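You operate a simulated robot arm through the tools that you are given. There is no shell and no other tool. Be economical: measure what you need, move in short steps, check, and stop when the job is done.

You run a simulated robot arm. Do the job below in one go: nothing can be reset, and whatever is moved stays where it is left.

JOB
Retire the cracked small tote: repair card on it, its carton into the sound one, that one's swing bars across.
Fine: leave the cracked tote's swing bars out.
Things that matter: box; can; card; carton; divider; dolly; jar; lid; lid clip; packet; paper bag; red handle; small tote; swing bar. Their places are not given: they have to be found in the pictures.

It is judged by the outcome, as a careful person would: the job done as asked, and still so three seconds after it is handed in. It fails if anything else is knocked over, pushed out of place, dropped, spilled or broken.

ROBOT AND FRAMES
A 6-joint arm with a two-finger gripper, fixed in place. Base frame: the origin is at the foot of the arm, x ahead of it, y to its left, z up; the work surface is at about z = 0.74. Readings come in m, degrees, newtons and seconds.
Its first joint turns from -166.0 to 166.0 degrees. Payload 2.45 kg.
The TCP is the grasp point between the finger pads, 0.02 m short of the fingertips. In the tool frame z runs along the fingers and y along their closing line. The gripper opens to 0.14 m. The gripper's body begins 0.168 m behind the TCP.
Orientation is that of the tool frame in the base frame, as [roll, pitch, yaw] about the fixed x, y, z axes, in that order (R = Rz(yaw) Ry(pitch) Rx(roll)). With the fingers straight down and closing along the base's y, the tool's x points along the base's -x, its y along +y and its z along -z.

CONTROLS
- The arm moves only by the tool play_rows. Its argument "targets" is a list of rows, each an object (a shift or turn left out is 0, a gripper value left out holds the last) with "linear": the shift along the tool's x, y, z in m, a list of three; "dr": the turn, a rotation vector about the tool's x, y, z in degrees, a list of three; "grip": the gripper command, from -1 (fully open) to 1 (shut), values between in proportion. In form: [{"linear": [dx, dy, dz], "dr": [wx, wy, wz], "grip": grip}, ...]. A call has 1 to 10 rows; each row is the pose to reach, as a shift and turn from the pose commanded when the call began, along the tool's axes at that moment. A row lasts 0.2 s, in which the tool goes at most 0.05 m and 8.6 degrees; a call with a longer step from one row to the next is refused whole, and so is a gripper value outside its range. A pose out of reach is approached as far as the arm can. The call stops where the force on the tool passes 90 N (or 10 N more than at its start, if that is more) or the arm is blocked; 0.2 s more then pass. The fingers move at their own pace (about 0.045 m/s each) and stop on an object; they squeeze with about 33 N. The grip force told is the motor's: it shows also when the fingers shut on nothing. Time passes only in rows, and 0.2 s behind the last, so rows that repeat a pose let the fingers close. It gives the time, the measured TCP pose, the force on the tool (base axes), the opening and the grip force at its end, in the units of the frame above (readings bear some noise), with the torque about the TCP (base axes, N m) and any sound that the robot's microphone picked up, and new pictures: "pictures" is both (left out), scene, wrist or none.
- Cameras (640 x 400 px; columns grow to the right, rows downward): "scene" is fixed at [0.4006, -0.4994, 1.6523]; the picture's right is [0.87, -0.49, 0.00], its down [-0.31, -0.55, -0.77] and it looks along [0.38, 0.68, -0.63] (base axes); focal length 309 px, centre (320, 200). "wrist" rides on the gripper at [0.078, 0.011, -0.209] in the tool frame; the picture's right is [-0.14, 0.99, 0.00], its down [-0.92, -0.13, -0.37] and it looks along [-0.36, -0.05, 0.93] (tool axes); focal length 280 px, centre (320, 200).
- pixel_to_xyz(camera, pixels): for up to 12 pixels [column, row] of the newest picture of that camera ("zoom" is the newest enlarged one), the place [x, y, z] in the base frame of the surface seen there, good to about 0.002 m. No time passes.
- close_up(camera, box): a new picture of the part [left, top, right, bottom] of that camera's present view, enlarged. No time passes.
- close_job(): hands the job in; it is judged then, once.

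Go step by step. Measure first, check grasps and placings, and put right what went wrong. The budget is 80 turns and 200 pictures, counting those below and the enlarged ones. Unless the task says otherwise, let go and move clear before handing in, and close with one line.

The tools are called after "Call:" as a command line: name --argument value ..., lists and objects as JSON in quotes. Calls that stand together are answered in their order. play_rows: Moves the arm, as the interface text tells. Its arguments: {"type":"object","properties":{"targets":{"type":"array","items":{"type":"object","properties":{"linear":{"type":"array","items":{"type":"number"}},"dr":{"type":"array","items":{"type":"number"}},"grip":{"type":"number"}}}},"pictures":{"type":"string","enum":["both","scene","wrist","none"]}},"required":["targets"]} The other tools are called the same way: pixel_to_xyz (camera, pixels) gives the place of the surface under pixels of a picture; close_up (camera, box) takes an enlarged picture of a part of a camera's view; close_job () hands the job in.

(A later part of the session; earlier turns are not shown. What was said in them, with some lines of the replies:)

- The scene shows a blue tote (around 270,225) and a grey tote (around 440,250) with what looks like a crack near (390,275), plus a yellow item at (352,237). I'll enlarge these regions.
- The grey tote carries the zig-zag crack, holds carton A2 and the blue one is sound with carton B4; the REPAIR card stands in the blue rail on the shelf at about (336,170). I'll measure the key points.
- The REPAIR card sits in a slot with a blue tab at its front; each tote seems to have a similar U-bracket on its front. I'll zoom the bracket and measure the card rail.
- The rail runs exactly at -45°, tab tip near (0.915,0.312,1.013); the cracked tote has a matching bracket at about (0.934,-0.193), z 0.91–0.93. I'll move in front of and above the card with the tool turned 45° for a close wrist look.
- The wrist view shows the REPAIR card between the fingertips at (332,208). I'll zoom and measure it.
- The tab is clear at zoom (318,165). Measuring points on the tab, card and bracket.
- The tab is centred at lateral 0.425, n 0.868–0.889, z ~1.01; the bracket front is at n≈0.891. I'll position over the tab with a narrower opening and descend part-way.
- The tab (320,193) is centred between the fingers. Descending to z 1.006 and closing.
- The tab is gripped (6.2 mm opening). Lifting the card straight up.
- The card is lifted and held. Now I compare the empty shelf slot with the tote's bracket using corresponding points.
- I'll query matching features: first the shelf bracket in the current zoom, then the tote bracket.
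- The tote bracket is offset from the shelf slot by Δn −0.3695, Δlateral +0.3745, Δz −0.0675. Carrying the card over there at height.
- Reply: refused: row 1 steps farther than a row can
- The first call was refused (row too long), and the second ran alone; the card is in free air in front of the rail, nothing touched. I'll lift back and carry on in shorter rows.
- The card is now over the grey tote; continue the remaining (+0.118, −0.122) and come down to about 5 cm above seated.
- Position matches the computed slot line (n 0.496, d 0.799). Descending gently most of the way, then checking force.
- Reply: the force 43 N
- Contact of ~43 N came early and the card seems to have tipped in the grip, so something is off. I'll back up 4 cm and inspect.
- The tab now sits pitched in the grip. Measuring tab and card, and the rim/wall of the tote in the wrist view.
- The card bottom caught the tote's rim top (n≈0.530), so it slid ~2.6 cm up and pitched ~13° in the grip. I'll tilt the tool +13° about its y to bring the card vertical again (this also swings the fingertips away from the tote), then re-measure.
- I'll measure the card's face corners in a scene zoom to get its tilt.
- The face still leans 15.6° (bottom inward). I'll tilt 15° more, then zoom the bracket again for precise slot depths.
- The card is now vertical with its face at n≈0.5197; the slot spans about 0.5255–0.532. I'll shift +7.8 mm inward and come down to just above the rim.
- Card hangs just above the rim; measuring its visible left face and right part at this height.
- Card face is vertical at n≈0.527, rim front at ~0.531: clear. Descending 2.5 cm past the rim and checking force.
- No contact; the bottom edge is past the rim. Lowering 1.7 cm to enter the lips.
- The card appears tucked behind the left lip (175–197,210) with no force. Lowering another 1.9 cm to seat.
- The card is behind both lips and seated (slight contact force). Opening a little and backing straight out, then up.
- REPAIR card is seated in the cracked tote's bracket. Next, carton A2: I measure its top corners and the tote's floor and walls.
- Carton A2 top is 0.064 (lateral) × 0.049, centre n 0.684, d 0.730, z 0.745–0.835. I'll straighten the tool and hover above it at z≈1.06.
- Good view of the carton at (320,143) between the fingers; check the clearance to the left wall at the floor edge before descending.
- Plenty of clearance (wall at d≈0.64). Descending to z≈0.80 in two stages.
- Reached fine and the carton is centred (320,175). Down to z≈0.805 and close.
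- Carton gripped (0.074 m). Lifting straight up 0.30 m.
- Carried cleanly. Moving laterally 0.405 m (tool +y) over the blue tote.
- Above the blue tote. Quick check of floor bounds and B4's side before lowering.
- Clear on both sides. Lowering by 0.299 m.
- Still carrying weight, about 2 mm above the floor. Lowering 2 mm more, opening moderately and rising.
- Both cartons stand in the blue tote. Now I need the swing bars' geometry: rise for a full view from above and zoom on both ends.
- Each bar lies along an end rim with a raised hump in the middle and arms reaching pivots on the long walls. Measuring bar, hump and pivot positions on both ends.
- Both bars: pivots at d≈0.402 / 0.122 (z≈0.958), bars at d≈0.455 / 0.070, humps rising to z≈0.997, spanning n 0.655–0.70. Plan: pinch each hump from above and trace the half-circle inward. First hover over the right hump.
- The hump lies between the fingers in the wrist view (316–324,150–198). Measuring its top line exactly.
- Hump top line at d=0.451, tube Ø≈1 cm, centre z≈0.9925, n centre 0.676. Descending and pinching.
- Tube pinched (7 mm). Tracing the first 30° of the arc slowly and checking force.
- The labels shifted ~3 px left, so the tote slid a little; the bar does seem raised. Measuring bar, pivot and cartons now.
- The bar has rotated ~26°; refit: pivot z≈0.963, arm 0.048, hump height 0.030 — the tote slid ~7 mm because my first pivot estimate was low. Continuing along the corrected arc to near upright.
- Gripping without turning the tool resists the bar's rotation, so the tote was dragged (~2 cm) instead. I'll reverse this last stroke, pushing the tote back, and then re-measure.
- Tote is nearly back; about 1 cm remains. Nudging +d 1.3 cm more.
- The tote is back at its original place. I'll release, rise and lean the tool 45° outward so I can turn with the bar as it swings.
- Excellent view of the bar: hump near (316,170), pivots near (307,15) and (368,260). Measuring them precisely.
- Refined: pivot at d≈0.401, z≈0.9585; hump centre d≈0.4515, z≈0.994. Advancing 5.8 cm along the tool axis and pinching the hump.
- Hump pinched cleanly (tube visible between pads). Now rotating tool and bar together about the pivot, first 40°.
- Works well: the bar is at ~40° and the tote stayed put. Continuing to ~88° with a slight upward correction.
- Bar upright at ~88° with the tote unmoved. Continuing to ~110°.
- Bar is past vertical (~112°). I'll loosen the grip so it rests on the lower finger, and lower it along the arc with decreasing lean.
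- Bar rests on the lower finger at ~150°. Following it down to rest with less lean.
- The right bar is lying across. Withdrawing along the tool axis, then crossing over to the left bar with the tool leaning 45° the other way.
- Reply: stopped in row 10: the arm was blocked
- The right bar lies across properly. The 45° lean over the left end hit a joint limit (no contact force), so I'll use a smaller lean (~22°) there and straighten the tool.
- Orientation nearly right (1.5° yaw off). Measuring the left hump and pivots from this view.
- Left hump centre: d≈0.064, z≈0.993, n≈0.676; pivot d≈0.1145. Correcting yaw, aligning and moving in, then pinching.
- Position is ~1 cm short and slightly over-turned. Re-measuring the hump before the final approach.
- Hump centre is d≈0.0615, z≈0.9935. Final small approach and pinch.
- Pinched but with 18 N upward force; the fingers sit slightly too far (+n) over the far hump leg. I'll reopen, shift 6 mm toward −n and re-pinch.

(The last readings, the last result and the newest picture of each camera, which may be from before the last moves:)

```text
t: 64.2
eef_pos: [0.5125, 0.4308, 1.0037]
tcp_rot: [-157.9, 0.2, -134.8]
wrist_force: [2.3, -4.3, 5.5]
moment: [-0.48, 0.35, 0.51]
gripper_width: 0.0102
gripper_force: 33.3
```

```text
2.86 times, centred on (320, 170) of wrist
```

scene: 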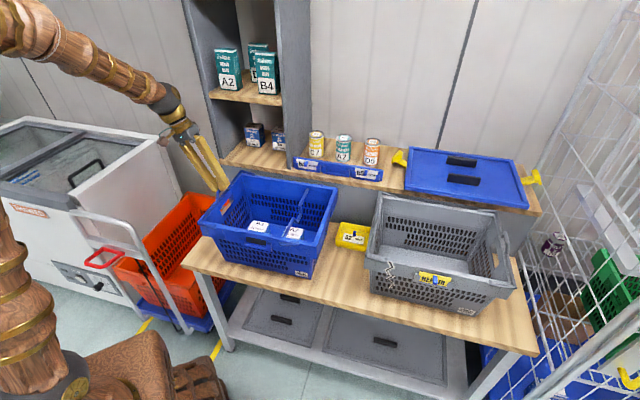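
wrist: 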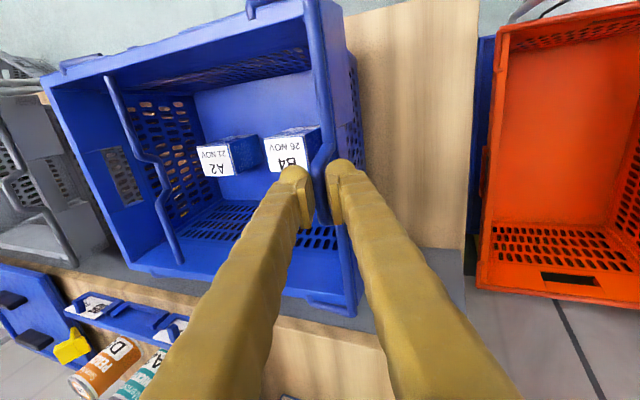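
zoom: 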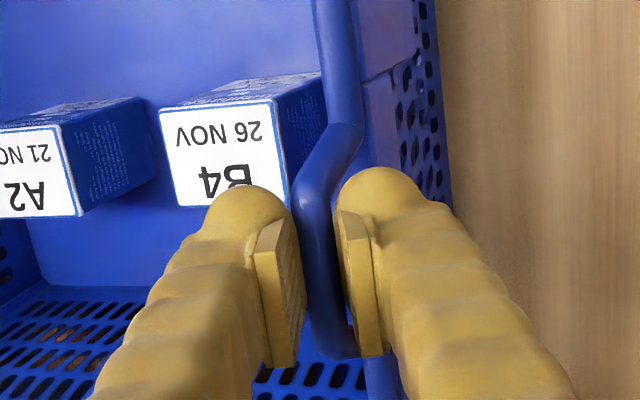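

Clean pinch now. Rotating tool and left bar together about the pivot, first 40°.

Call:
play_rows --targets '[{"linear": [0, -0.0089, -0.0041], "dr": [-8, 0, 0], "grip": 1}, {"linear": [0, -0.0183, -0.0068], "dr": [-16, 0, 0]}, {"linear": [0, -0.028, -0.0082], "dr": [-24, 0, 0]}, {"linear": [0, -0.0378, -0.0083], "dr": [-32, 0, 0]}, {"linear": [0, -0.0475, -0.007], "dr": [-40, 0, 0]}, {"linear": [0, -0.0475, -0.007], "dr": [-40, 0, 0]}]'

Call:
close_up --camera "scene" --box '[190, 150, 380, 290]'

```text
t: 65.6
eef_pos: [0.5414, 0.4034, 1.0289]
tcp_rot: [161.9, 0.2, -134.8]
wrist_force: [-10.0, 3.9, 29.6]
moment: [-0.08, 0.38, -0.13]
gripper_width: 0.0092
gripper_force: 33.1
```

scene: 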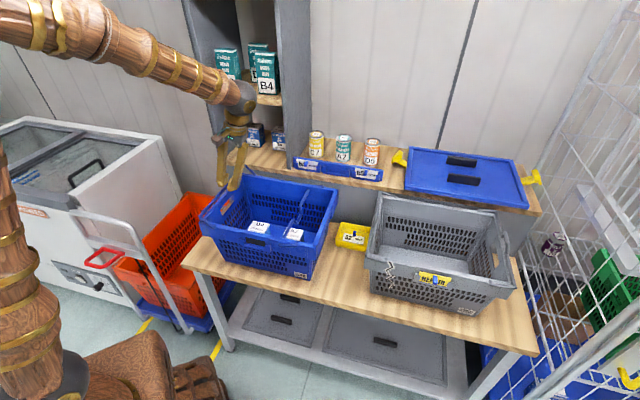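
wrist: 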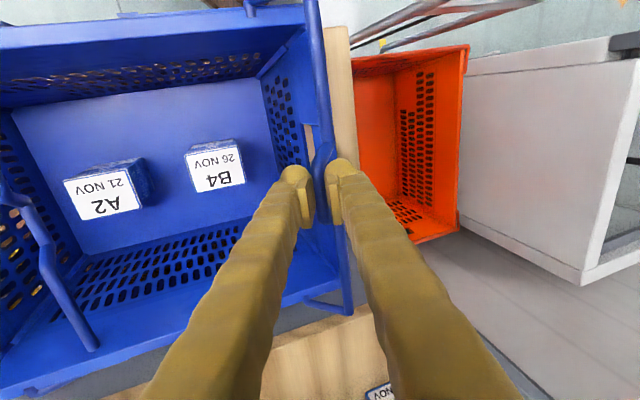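

```text
2.86 times, centred on (285, 220) of scene
```

zoom: 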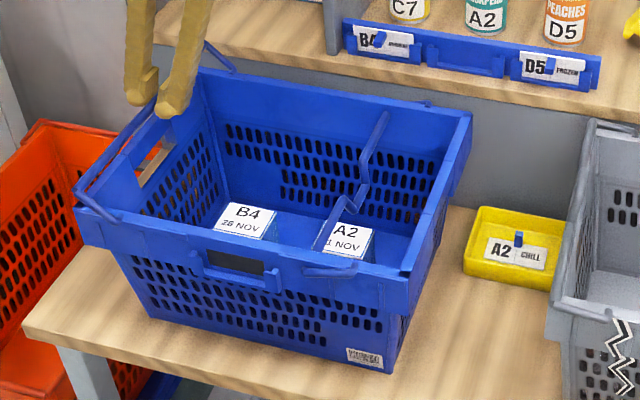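

Bar rising, tote unmoved; I'm pushing down ~30 N, so I'll add a 3 mm upward correction and continue 40° more.

Call:
play_rows --targets '[{"linear": [0, 0.0002, -0.003], "dr": [0, 0, 0], "grip": 1}, {"linear": [0, -0.007, -0.0067], "dr": [-8, 0, 0]}, {"linear": [0, -0.0165, -0.0095], "dr": [-16, 0, 0]}, {"linear": [0, -0.0261, -0.011], "dr": [-24, 0, 0]}, {"linear": [0, -0.036, -0.011], "dr": [-32, 0, 0]}, {"linear": [0, -0.0456, -0.0099], "dr": [-40, 0, 0]}, {"linear": [0, -0.0456, -0.0099], "dr": [-40, 0, 0]}]'

Call:
close_up --camera "scene" --box '[190, 150, 380, 290]'

```text
t: 67.2
eef_pos: [0.5736, 0.3685, 1.0208]
tcp_rot: [122.0, 0.0, -134.8]
wrist_force: [0.6, -0.7, -0.1]
moment: [0.0, 0.0, 0.0]
gripper_width: 0.0
gripper_force: 30.0
```

scene: 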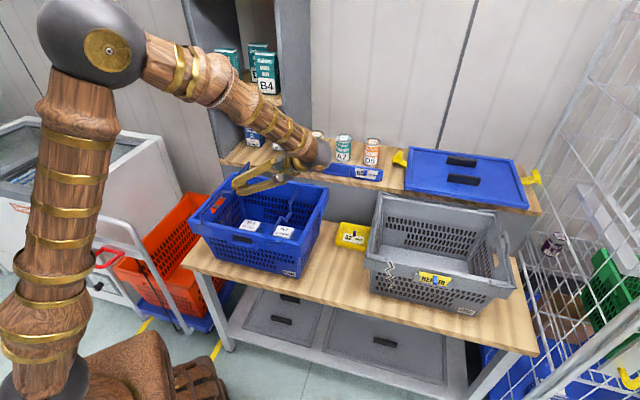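
wrist: 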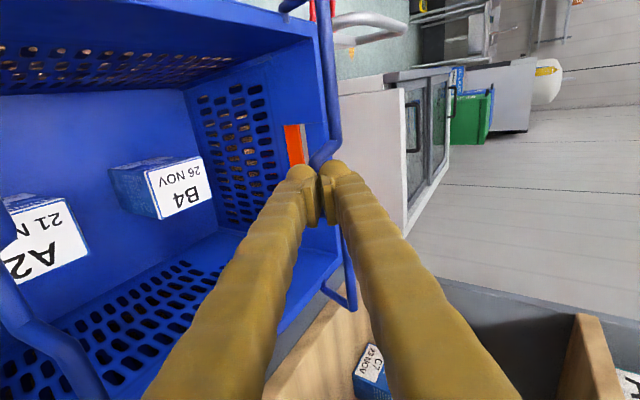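

```text
2.86 times, centred on (285, 220) of scene
```

zoom: 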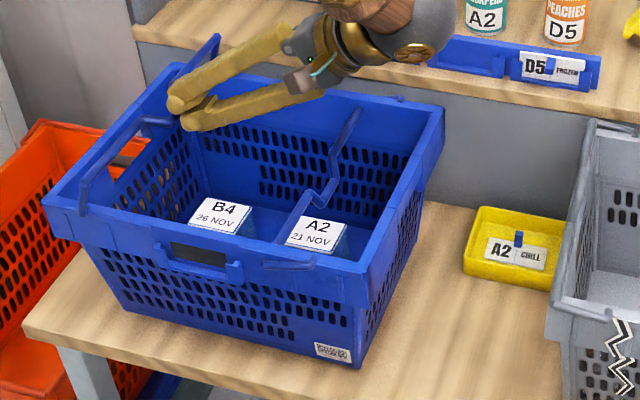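

The hump slipped out of the fingertips near upright and the tote was nudged ~3 cm toward −d; the bar now leans inward against the fingertips. I'll first lower the tips so the bar comes down onto the fingers.

Call:
play_rows --targets '[{"linear": [0, -0.0042, 0.0027], "grip": 1}, {"linear": [0, -0.0085, 0.0053]}, {"linear": [0, -0.0127, 0.008]}, {"linear": [0, -0.017, 0.0106]}, {"linear": [0, -0.017, 0.0106]}]'

Call:
close_up --camera "scene" --box '[180, 150, 340, 270]'

Call:
close_up --camera "wrist" --box '[200, 0, 440, 340]'

```text
t: 68.4
eef_pos: [0.5749, 0.3692, 1.0041]
tcp_rot: [121.9, 0.1, -134.8]
wrist_force: [-0.4, -0.5, -0.1]
moment: [-0.02, -0.03, -0.04]
gripper_width: 0.0
gripper_force: 29.5
```

scene: 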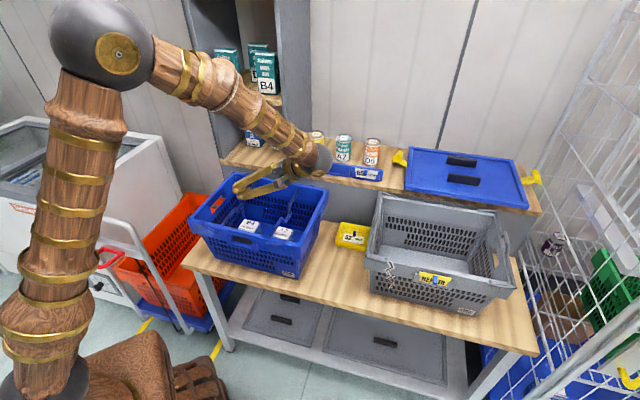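
wrist: 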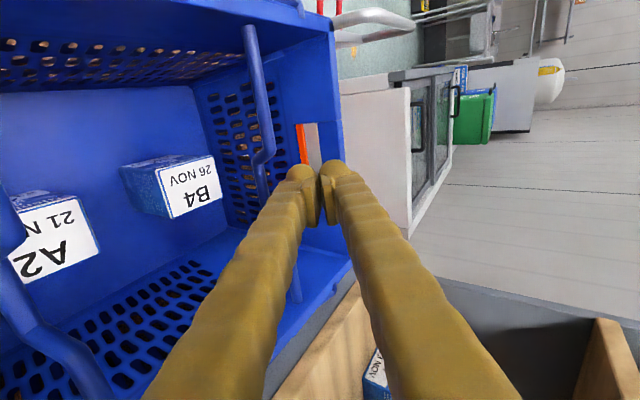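

```text
3.33 times, centred on (260, 210) of scene
```

zoom: 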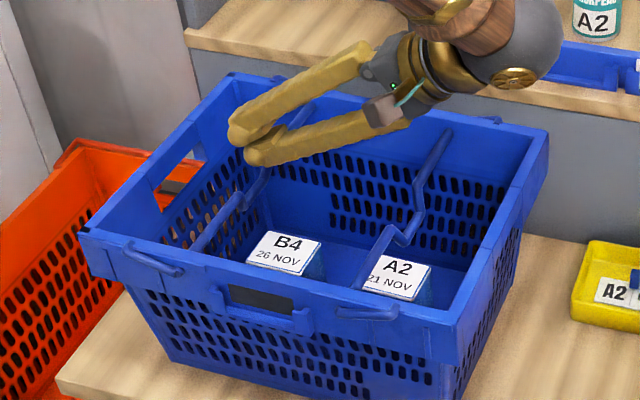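

```text
1.18 times, centred on (320, 170) of wrist
```

zoom: 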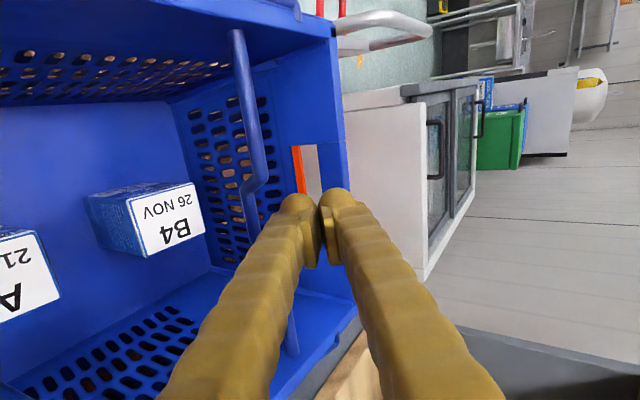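

The left bar has dropped across by itself: both bars now lie across and both cartons stand. Next I withdraw upward, straighten the tool and go outside the left end to push the tote the ~3 cm back.

Call:
play_rows --targets '[{"linear": [0, 0.0339, -0.0212], "grip": 1}, {"linear": [0, 0.0678, -0.0424]}, {"linear": [0, 0.0848, -0.053]}, {"linear": [0, 0.0954, -0.036], "dr": [8.3, 0, 0]}, {"linear": [0, 0.106, -0.0191], "dr": [16.6, 0, 0]}, {"linear": [0, 0.1166, -0.0021], "dr": [24.9, 0, 0]}, {"linear": [0, 0.1272, 0.0148], "dr": [33.2, 0, 0]}, {"linear": [0, 0.1378, 0.0318], "dr": [41.5, 0, 0]}, {"linear": [0, 0.1484, 0.0487], "dr": [49.8, 0, 0]}, {"linear": [0, 0.159, 0.0657], "dr": [58, 0, 0]}]'

Call:
close_up --camera "scene" --box '[170, 150, 380, 290]'

Call:
pixel_to_xyz --camera "zoom" --pixels '[[300, 206], [357, 225], [492, 303], [420, 320]]'

```text
t: 70.6
eef_pos: [0.479, 0.4658, 1.0977]
tcp_rot: [-179.9, -0.3, -135.2]
wrist_force: [-0.8, 0.0, -0.9]
moment: [0.01, -0.02, 0.0]
gripper_width: 0.0003
gripper_force: 29.5
```

scene: 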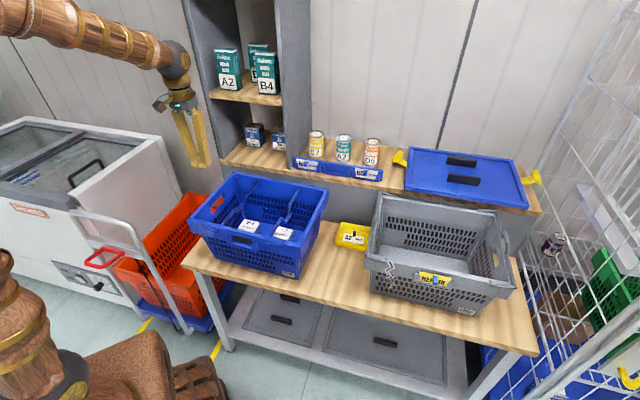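
wrist: 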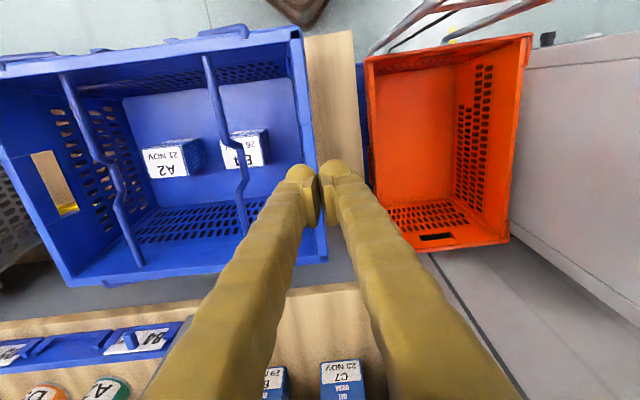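

```text
2.86 times, centred on (275, 220) of scene
```

zoom: 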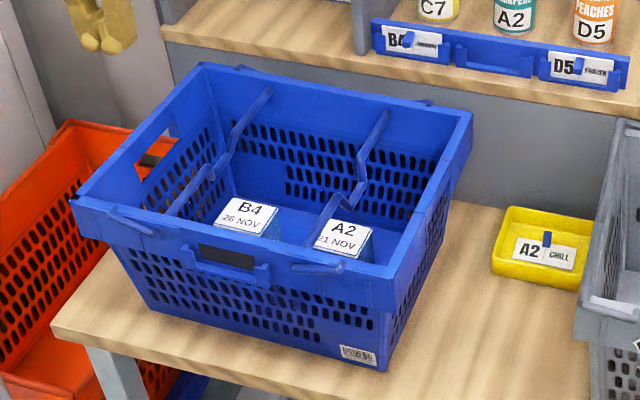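

```text
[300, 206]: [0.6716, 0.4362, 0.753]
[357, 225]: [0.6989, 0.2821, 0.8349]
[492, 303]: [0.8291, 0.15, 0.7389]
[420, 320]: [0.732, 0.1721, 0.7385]
```

The tote is shifted toward −d and maybe slightly turned. Measuring its rim in the wrist view and scene.

Call:
pixel_to_xyz --camera "wrist" --pixels '[[297, 45], [302, 80], [308, 120], [312, 150], [322, 235], [323, 250], [300, 35], [245, 28], [320, 260]]'

Call:
pixel_to_xyz --camera "scene" --pixels '[[193, 219], [195, 220], [240, 173], [300, 247], [303, 246], [325, 190], [322, 190], [246, 227], [284, 234], [290, 273]]'

```text
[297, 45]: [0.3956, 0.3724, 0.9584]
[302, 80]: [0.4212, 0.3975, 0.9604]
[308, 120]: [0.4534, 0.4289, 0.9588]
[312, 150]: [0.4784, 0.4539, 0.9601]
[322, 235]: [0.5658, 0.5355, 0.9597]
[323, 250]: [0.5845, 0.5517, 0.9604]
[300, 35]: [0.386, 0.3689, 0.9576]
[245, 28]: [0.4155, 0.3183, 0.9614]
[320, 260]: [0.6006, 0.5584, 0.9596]
```

```text
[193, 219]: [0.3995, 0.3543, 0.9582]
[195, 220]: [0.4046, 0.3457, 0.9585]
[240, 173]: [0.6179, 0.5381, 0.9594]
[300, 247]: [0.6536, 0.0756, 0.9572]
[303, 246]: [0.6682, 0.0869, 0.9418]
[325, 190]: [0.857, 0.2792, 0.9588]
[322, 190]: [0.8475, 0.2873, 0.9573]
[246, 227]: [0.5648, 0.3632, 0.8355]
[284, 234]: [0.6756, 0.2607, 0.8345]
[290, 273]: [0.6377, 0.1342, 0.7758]
```

Tote needs about +4 cm along d (front slightly more). I'll lower the closed fingers outside the left rim, slightly toward the front of centre, and push gently.

Call:
play_rows --targets '[{"linear": [0.008, 0.02, 0], "grip": 1}, {"linear": [0.008, 0.04, 0.01]}, {"linear": [0.008, 0.04, 0.055]}, {"linear": [0.008, 0.04, 0.1]}, {"linear": [0.008, 0.04, 0.143]}, {"linear": [0.008, 0.025, 0.143]}, {"linear": [0.008, 0.012, 0.143]}, {"linear": [0.008, 0.002, 0.143]}, {"linear": [0.008, -0.008, 0.143]}, {"linear": [0.008, -0.016, 0.143]}]'

Call:
close_up --camera "scene" --box '[190, 160, 380, 290]'

```text
t: 72.8
eef_pos: [0.4812, 0.4511, 0.9596]
tcp_rot: [-180.0, 0.2, -134.7]
wrist_force: [-2.8, 2.2, -0.3]
moment: [0.0, 0.05, -0.03]
gripper_width: 0.0001
gripper_force: 29.3
```

scene: 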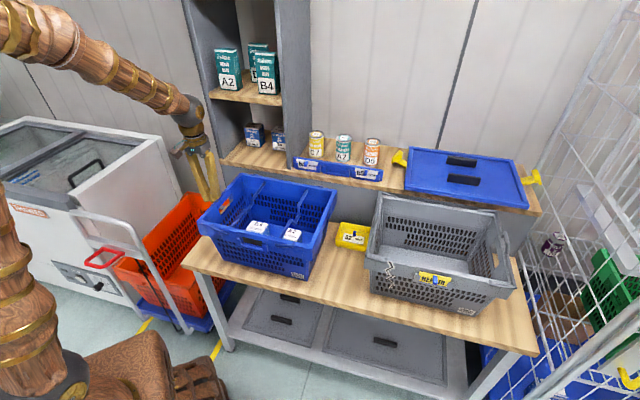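
wrist: 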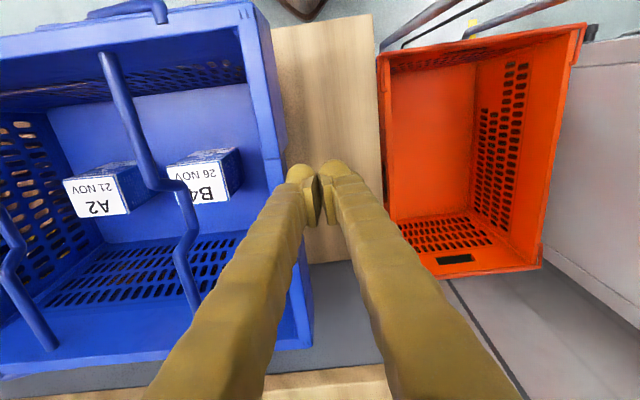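

```text
3.08 times, centred on (285, 225) of scene
```

zoom: 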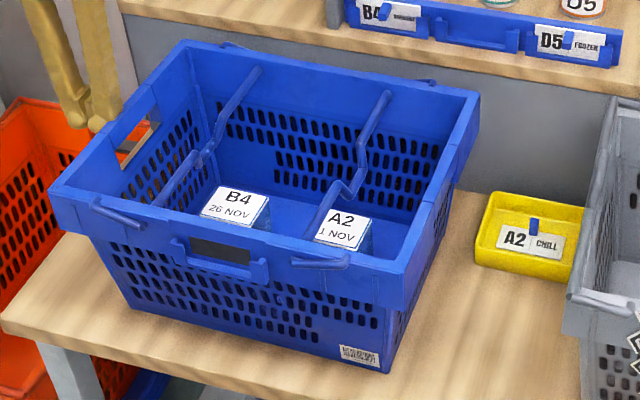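

The tote moved well; about 1–1.5 cm remains. Measuring the rim's orientation now.

Call:
pixel_to_xyz --camera "zoom" --pixels '[[62, 192], [120, 214], [200, 235], [380, 268], [405, 262], [440, 180], [470, 110], [470, 98], [300, 62], [190, 46], [110, 140], [360, 355]]'

Call:
pixel_to_xyz --camera "wrist" --pixels '[[252, 20], [262, 70], [275, 130], [284, 170], [300, 290], [302, 320]]'

```text
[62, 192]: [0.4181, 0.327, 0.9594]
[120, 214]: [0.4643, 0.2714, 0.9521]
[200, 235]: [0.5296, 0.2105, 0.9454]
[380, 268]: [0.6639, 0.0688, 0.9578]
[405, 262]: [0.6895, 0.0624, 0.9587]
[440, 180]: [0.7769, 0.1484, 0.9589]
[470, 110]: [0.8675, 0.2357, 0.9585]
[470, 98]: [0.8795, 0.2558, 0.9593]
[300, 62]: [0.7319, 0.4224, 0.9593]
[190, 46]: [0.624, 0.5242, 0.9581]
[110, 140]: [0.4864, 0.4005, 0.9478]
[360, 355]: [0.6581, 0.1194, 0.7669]
```

```text
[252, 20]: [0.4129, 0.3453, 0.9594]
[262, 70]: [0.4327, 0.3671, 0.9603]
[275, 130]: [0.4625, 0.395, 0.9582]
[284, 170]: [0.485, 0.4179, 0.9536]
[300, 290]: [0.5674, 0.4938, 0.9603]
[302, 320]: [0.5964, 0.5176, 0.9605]
```

The tote is ~1° turned with the front lagging; remaining shift ≈ 1 cm. One more gentle push nearer the front corner.

Call:
play_rows --targets '[{"linear": [0, 0.012, 0], "grip": 1}, {"linear": [0.035, 0.012, 0]}, {"linear": [0.07, 0.012, 0]}, {"linear": [0.07, 0.004, 0]}, {"linear": [0.07, -0.002, 0]}, {"linear": [0.07, -0.008, 0]}, {"linear": [0.07, -0.012, 0]}, {"linear": [0.07, 0.01, 0]}, {"linear": [0.07, 0.03, 0]}]'

Call:
close_up --camera "scene" --box '[190, 160, 380, 290]'

Call:
pixel_to_xyz --camera "zoom" --pixels '[[405, 262], [440, 180], [470, 110], [410, 262], [445, 180], [475, 105], [62, 192], [180, 46]]'

```text
t: 74.8
eef_pos: [0.4171, 0.4173, 0.9458]
tcp_rot: [-179.9, -1.3, -135.7]
wrist_force: [-0.4, 0.4, -0.7]
moment: [-0.02, 0.02, 0.01]
gripper_width: 0.0
gripper_force: 29.3
```

scene: 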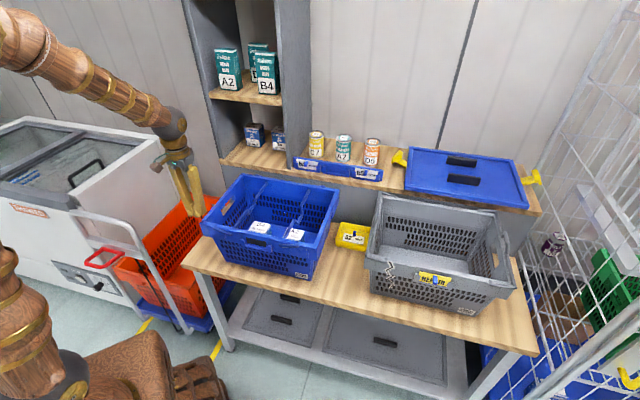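
wrist: 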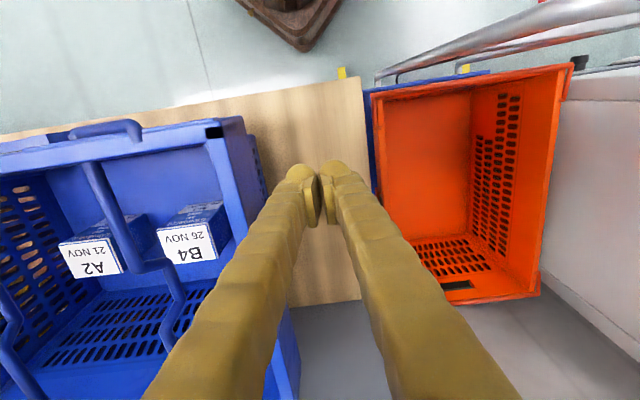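

```text
3.08 times, centred on (285, 225) of scene
```

zoom: 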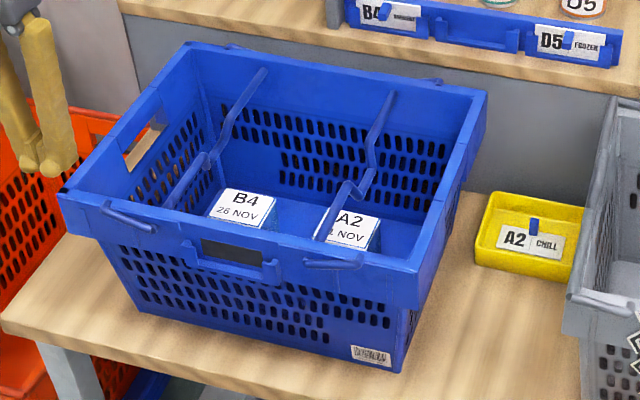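

```text
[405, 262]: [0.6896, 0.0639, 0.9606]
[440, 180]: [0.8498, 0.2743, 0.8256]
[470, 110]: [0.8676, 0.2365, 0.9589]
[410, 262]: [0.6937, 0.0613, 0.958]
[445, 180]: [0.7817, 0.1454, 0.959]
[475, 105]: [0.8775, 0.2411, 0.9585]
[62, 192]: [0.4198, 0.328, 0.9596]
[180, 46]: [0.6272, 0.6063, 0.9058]
```

The tote is back at its starting place to within a couple of mm, both bars across. Moving the arm up and clear for a final check.

Call:
play_rows --targets '[{"linear": [0, 0.005, -0.04]}, {"linear": [0, 0.005, -0.08]}, {"linear": [-0.02, 0.005, -0.12]}, {"linear": [-0.04, 0.005, -0.16]}, {"linear": [-0.06, 0.0, -0.2]}, {"linear": [-0.06, 0.0, -0.24]}, {"linear": [-0.06, 0.0, -0.24]}]'

Call:
close_up --camera "scene" --box '[190, 150, 350, 290]'

Call:
close_up --camera "scene" --box '[340, 180, 530, 330]'

```text
t: 76.4
eef_pos: [0.4528, 0.4643, 1.202]
tcp_rot: [180.0, 0.1, -134.8]
wrist_force: [-0.4, 0.3, -0.4]
moment: [0.0, 0.0, -0.02]
gripper_width: 0.0
gripper_force: 29.0
```

scene: 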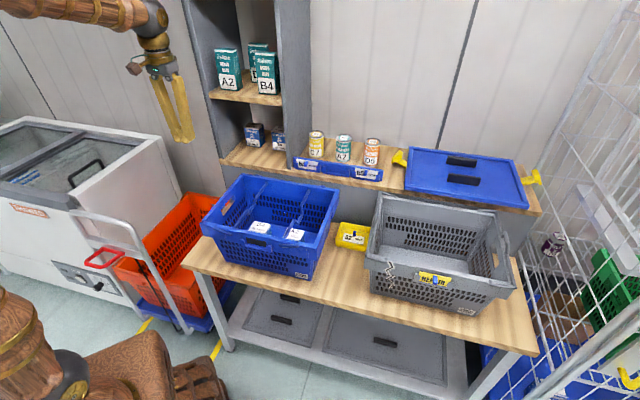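
wrist: 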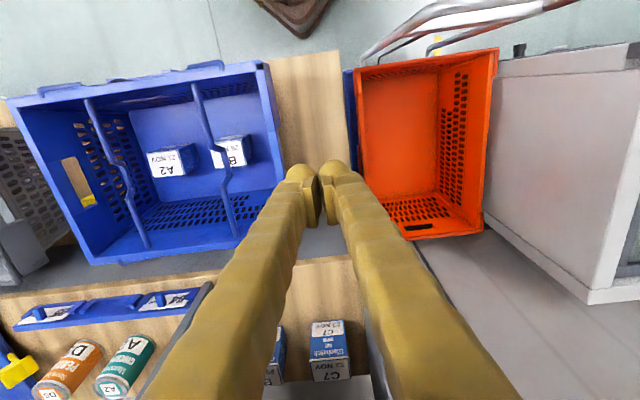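

```text
2.86 times, centred on (270, 220) of scene
```

zoom: 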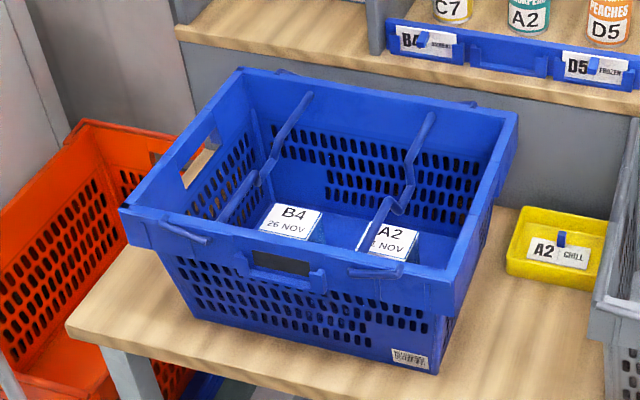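

```text
2.67 times, centred on (435, 255) of scene
```

zoom: 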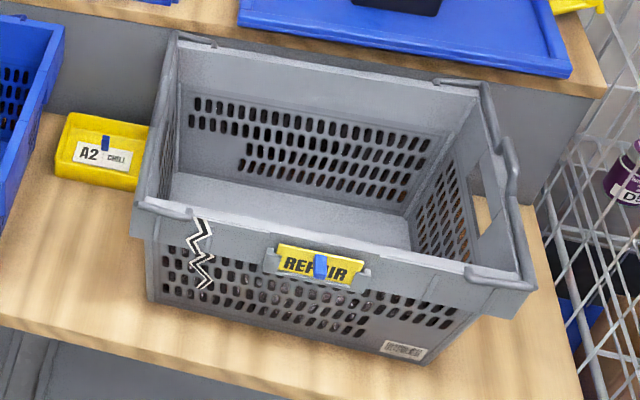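

The REPAIR card is seated on the cracked tote, which is empty with its own bars still out. Both cartons stand in the blue tote with both bars across, and the arm is clear, so I'm handing in.

Call:
close_job

```text
The job is handed in.
```

The cracked grey tote is retired: the REPAIR card is in its holder, carton A2 is in the blue tote beside B4, and both of the blue tote's swing bars lie across. The grey tote's bars are still out; the blue tote got dragged while I worked its bars, and I pushed it back to within a few millimetres of where it started.
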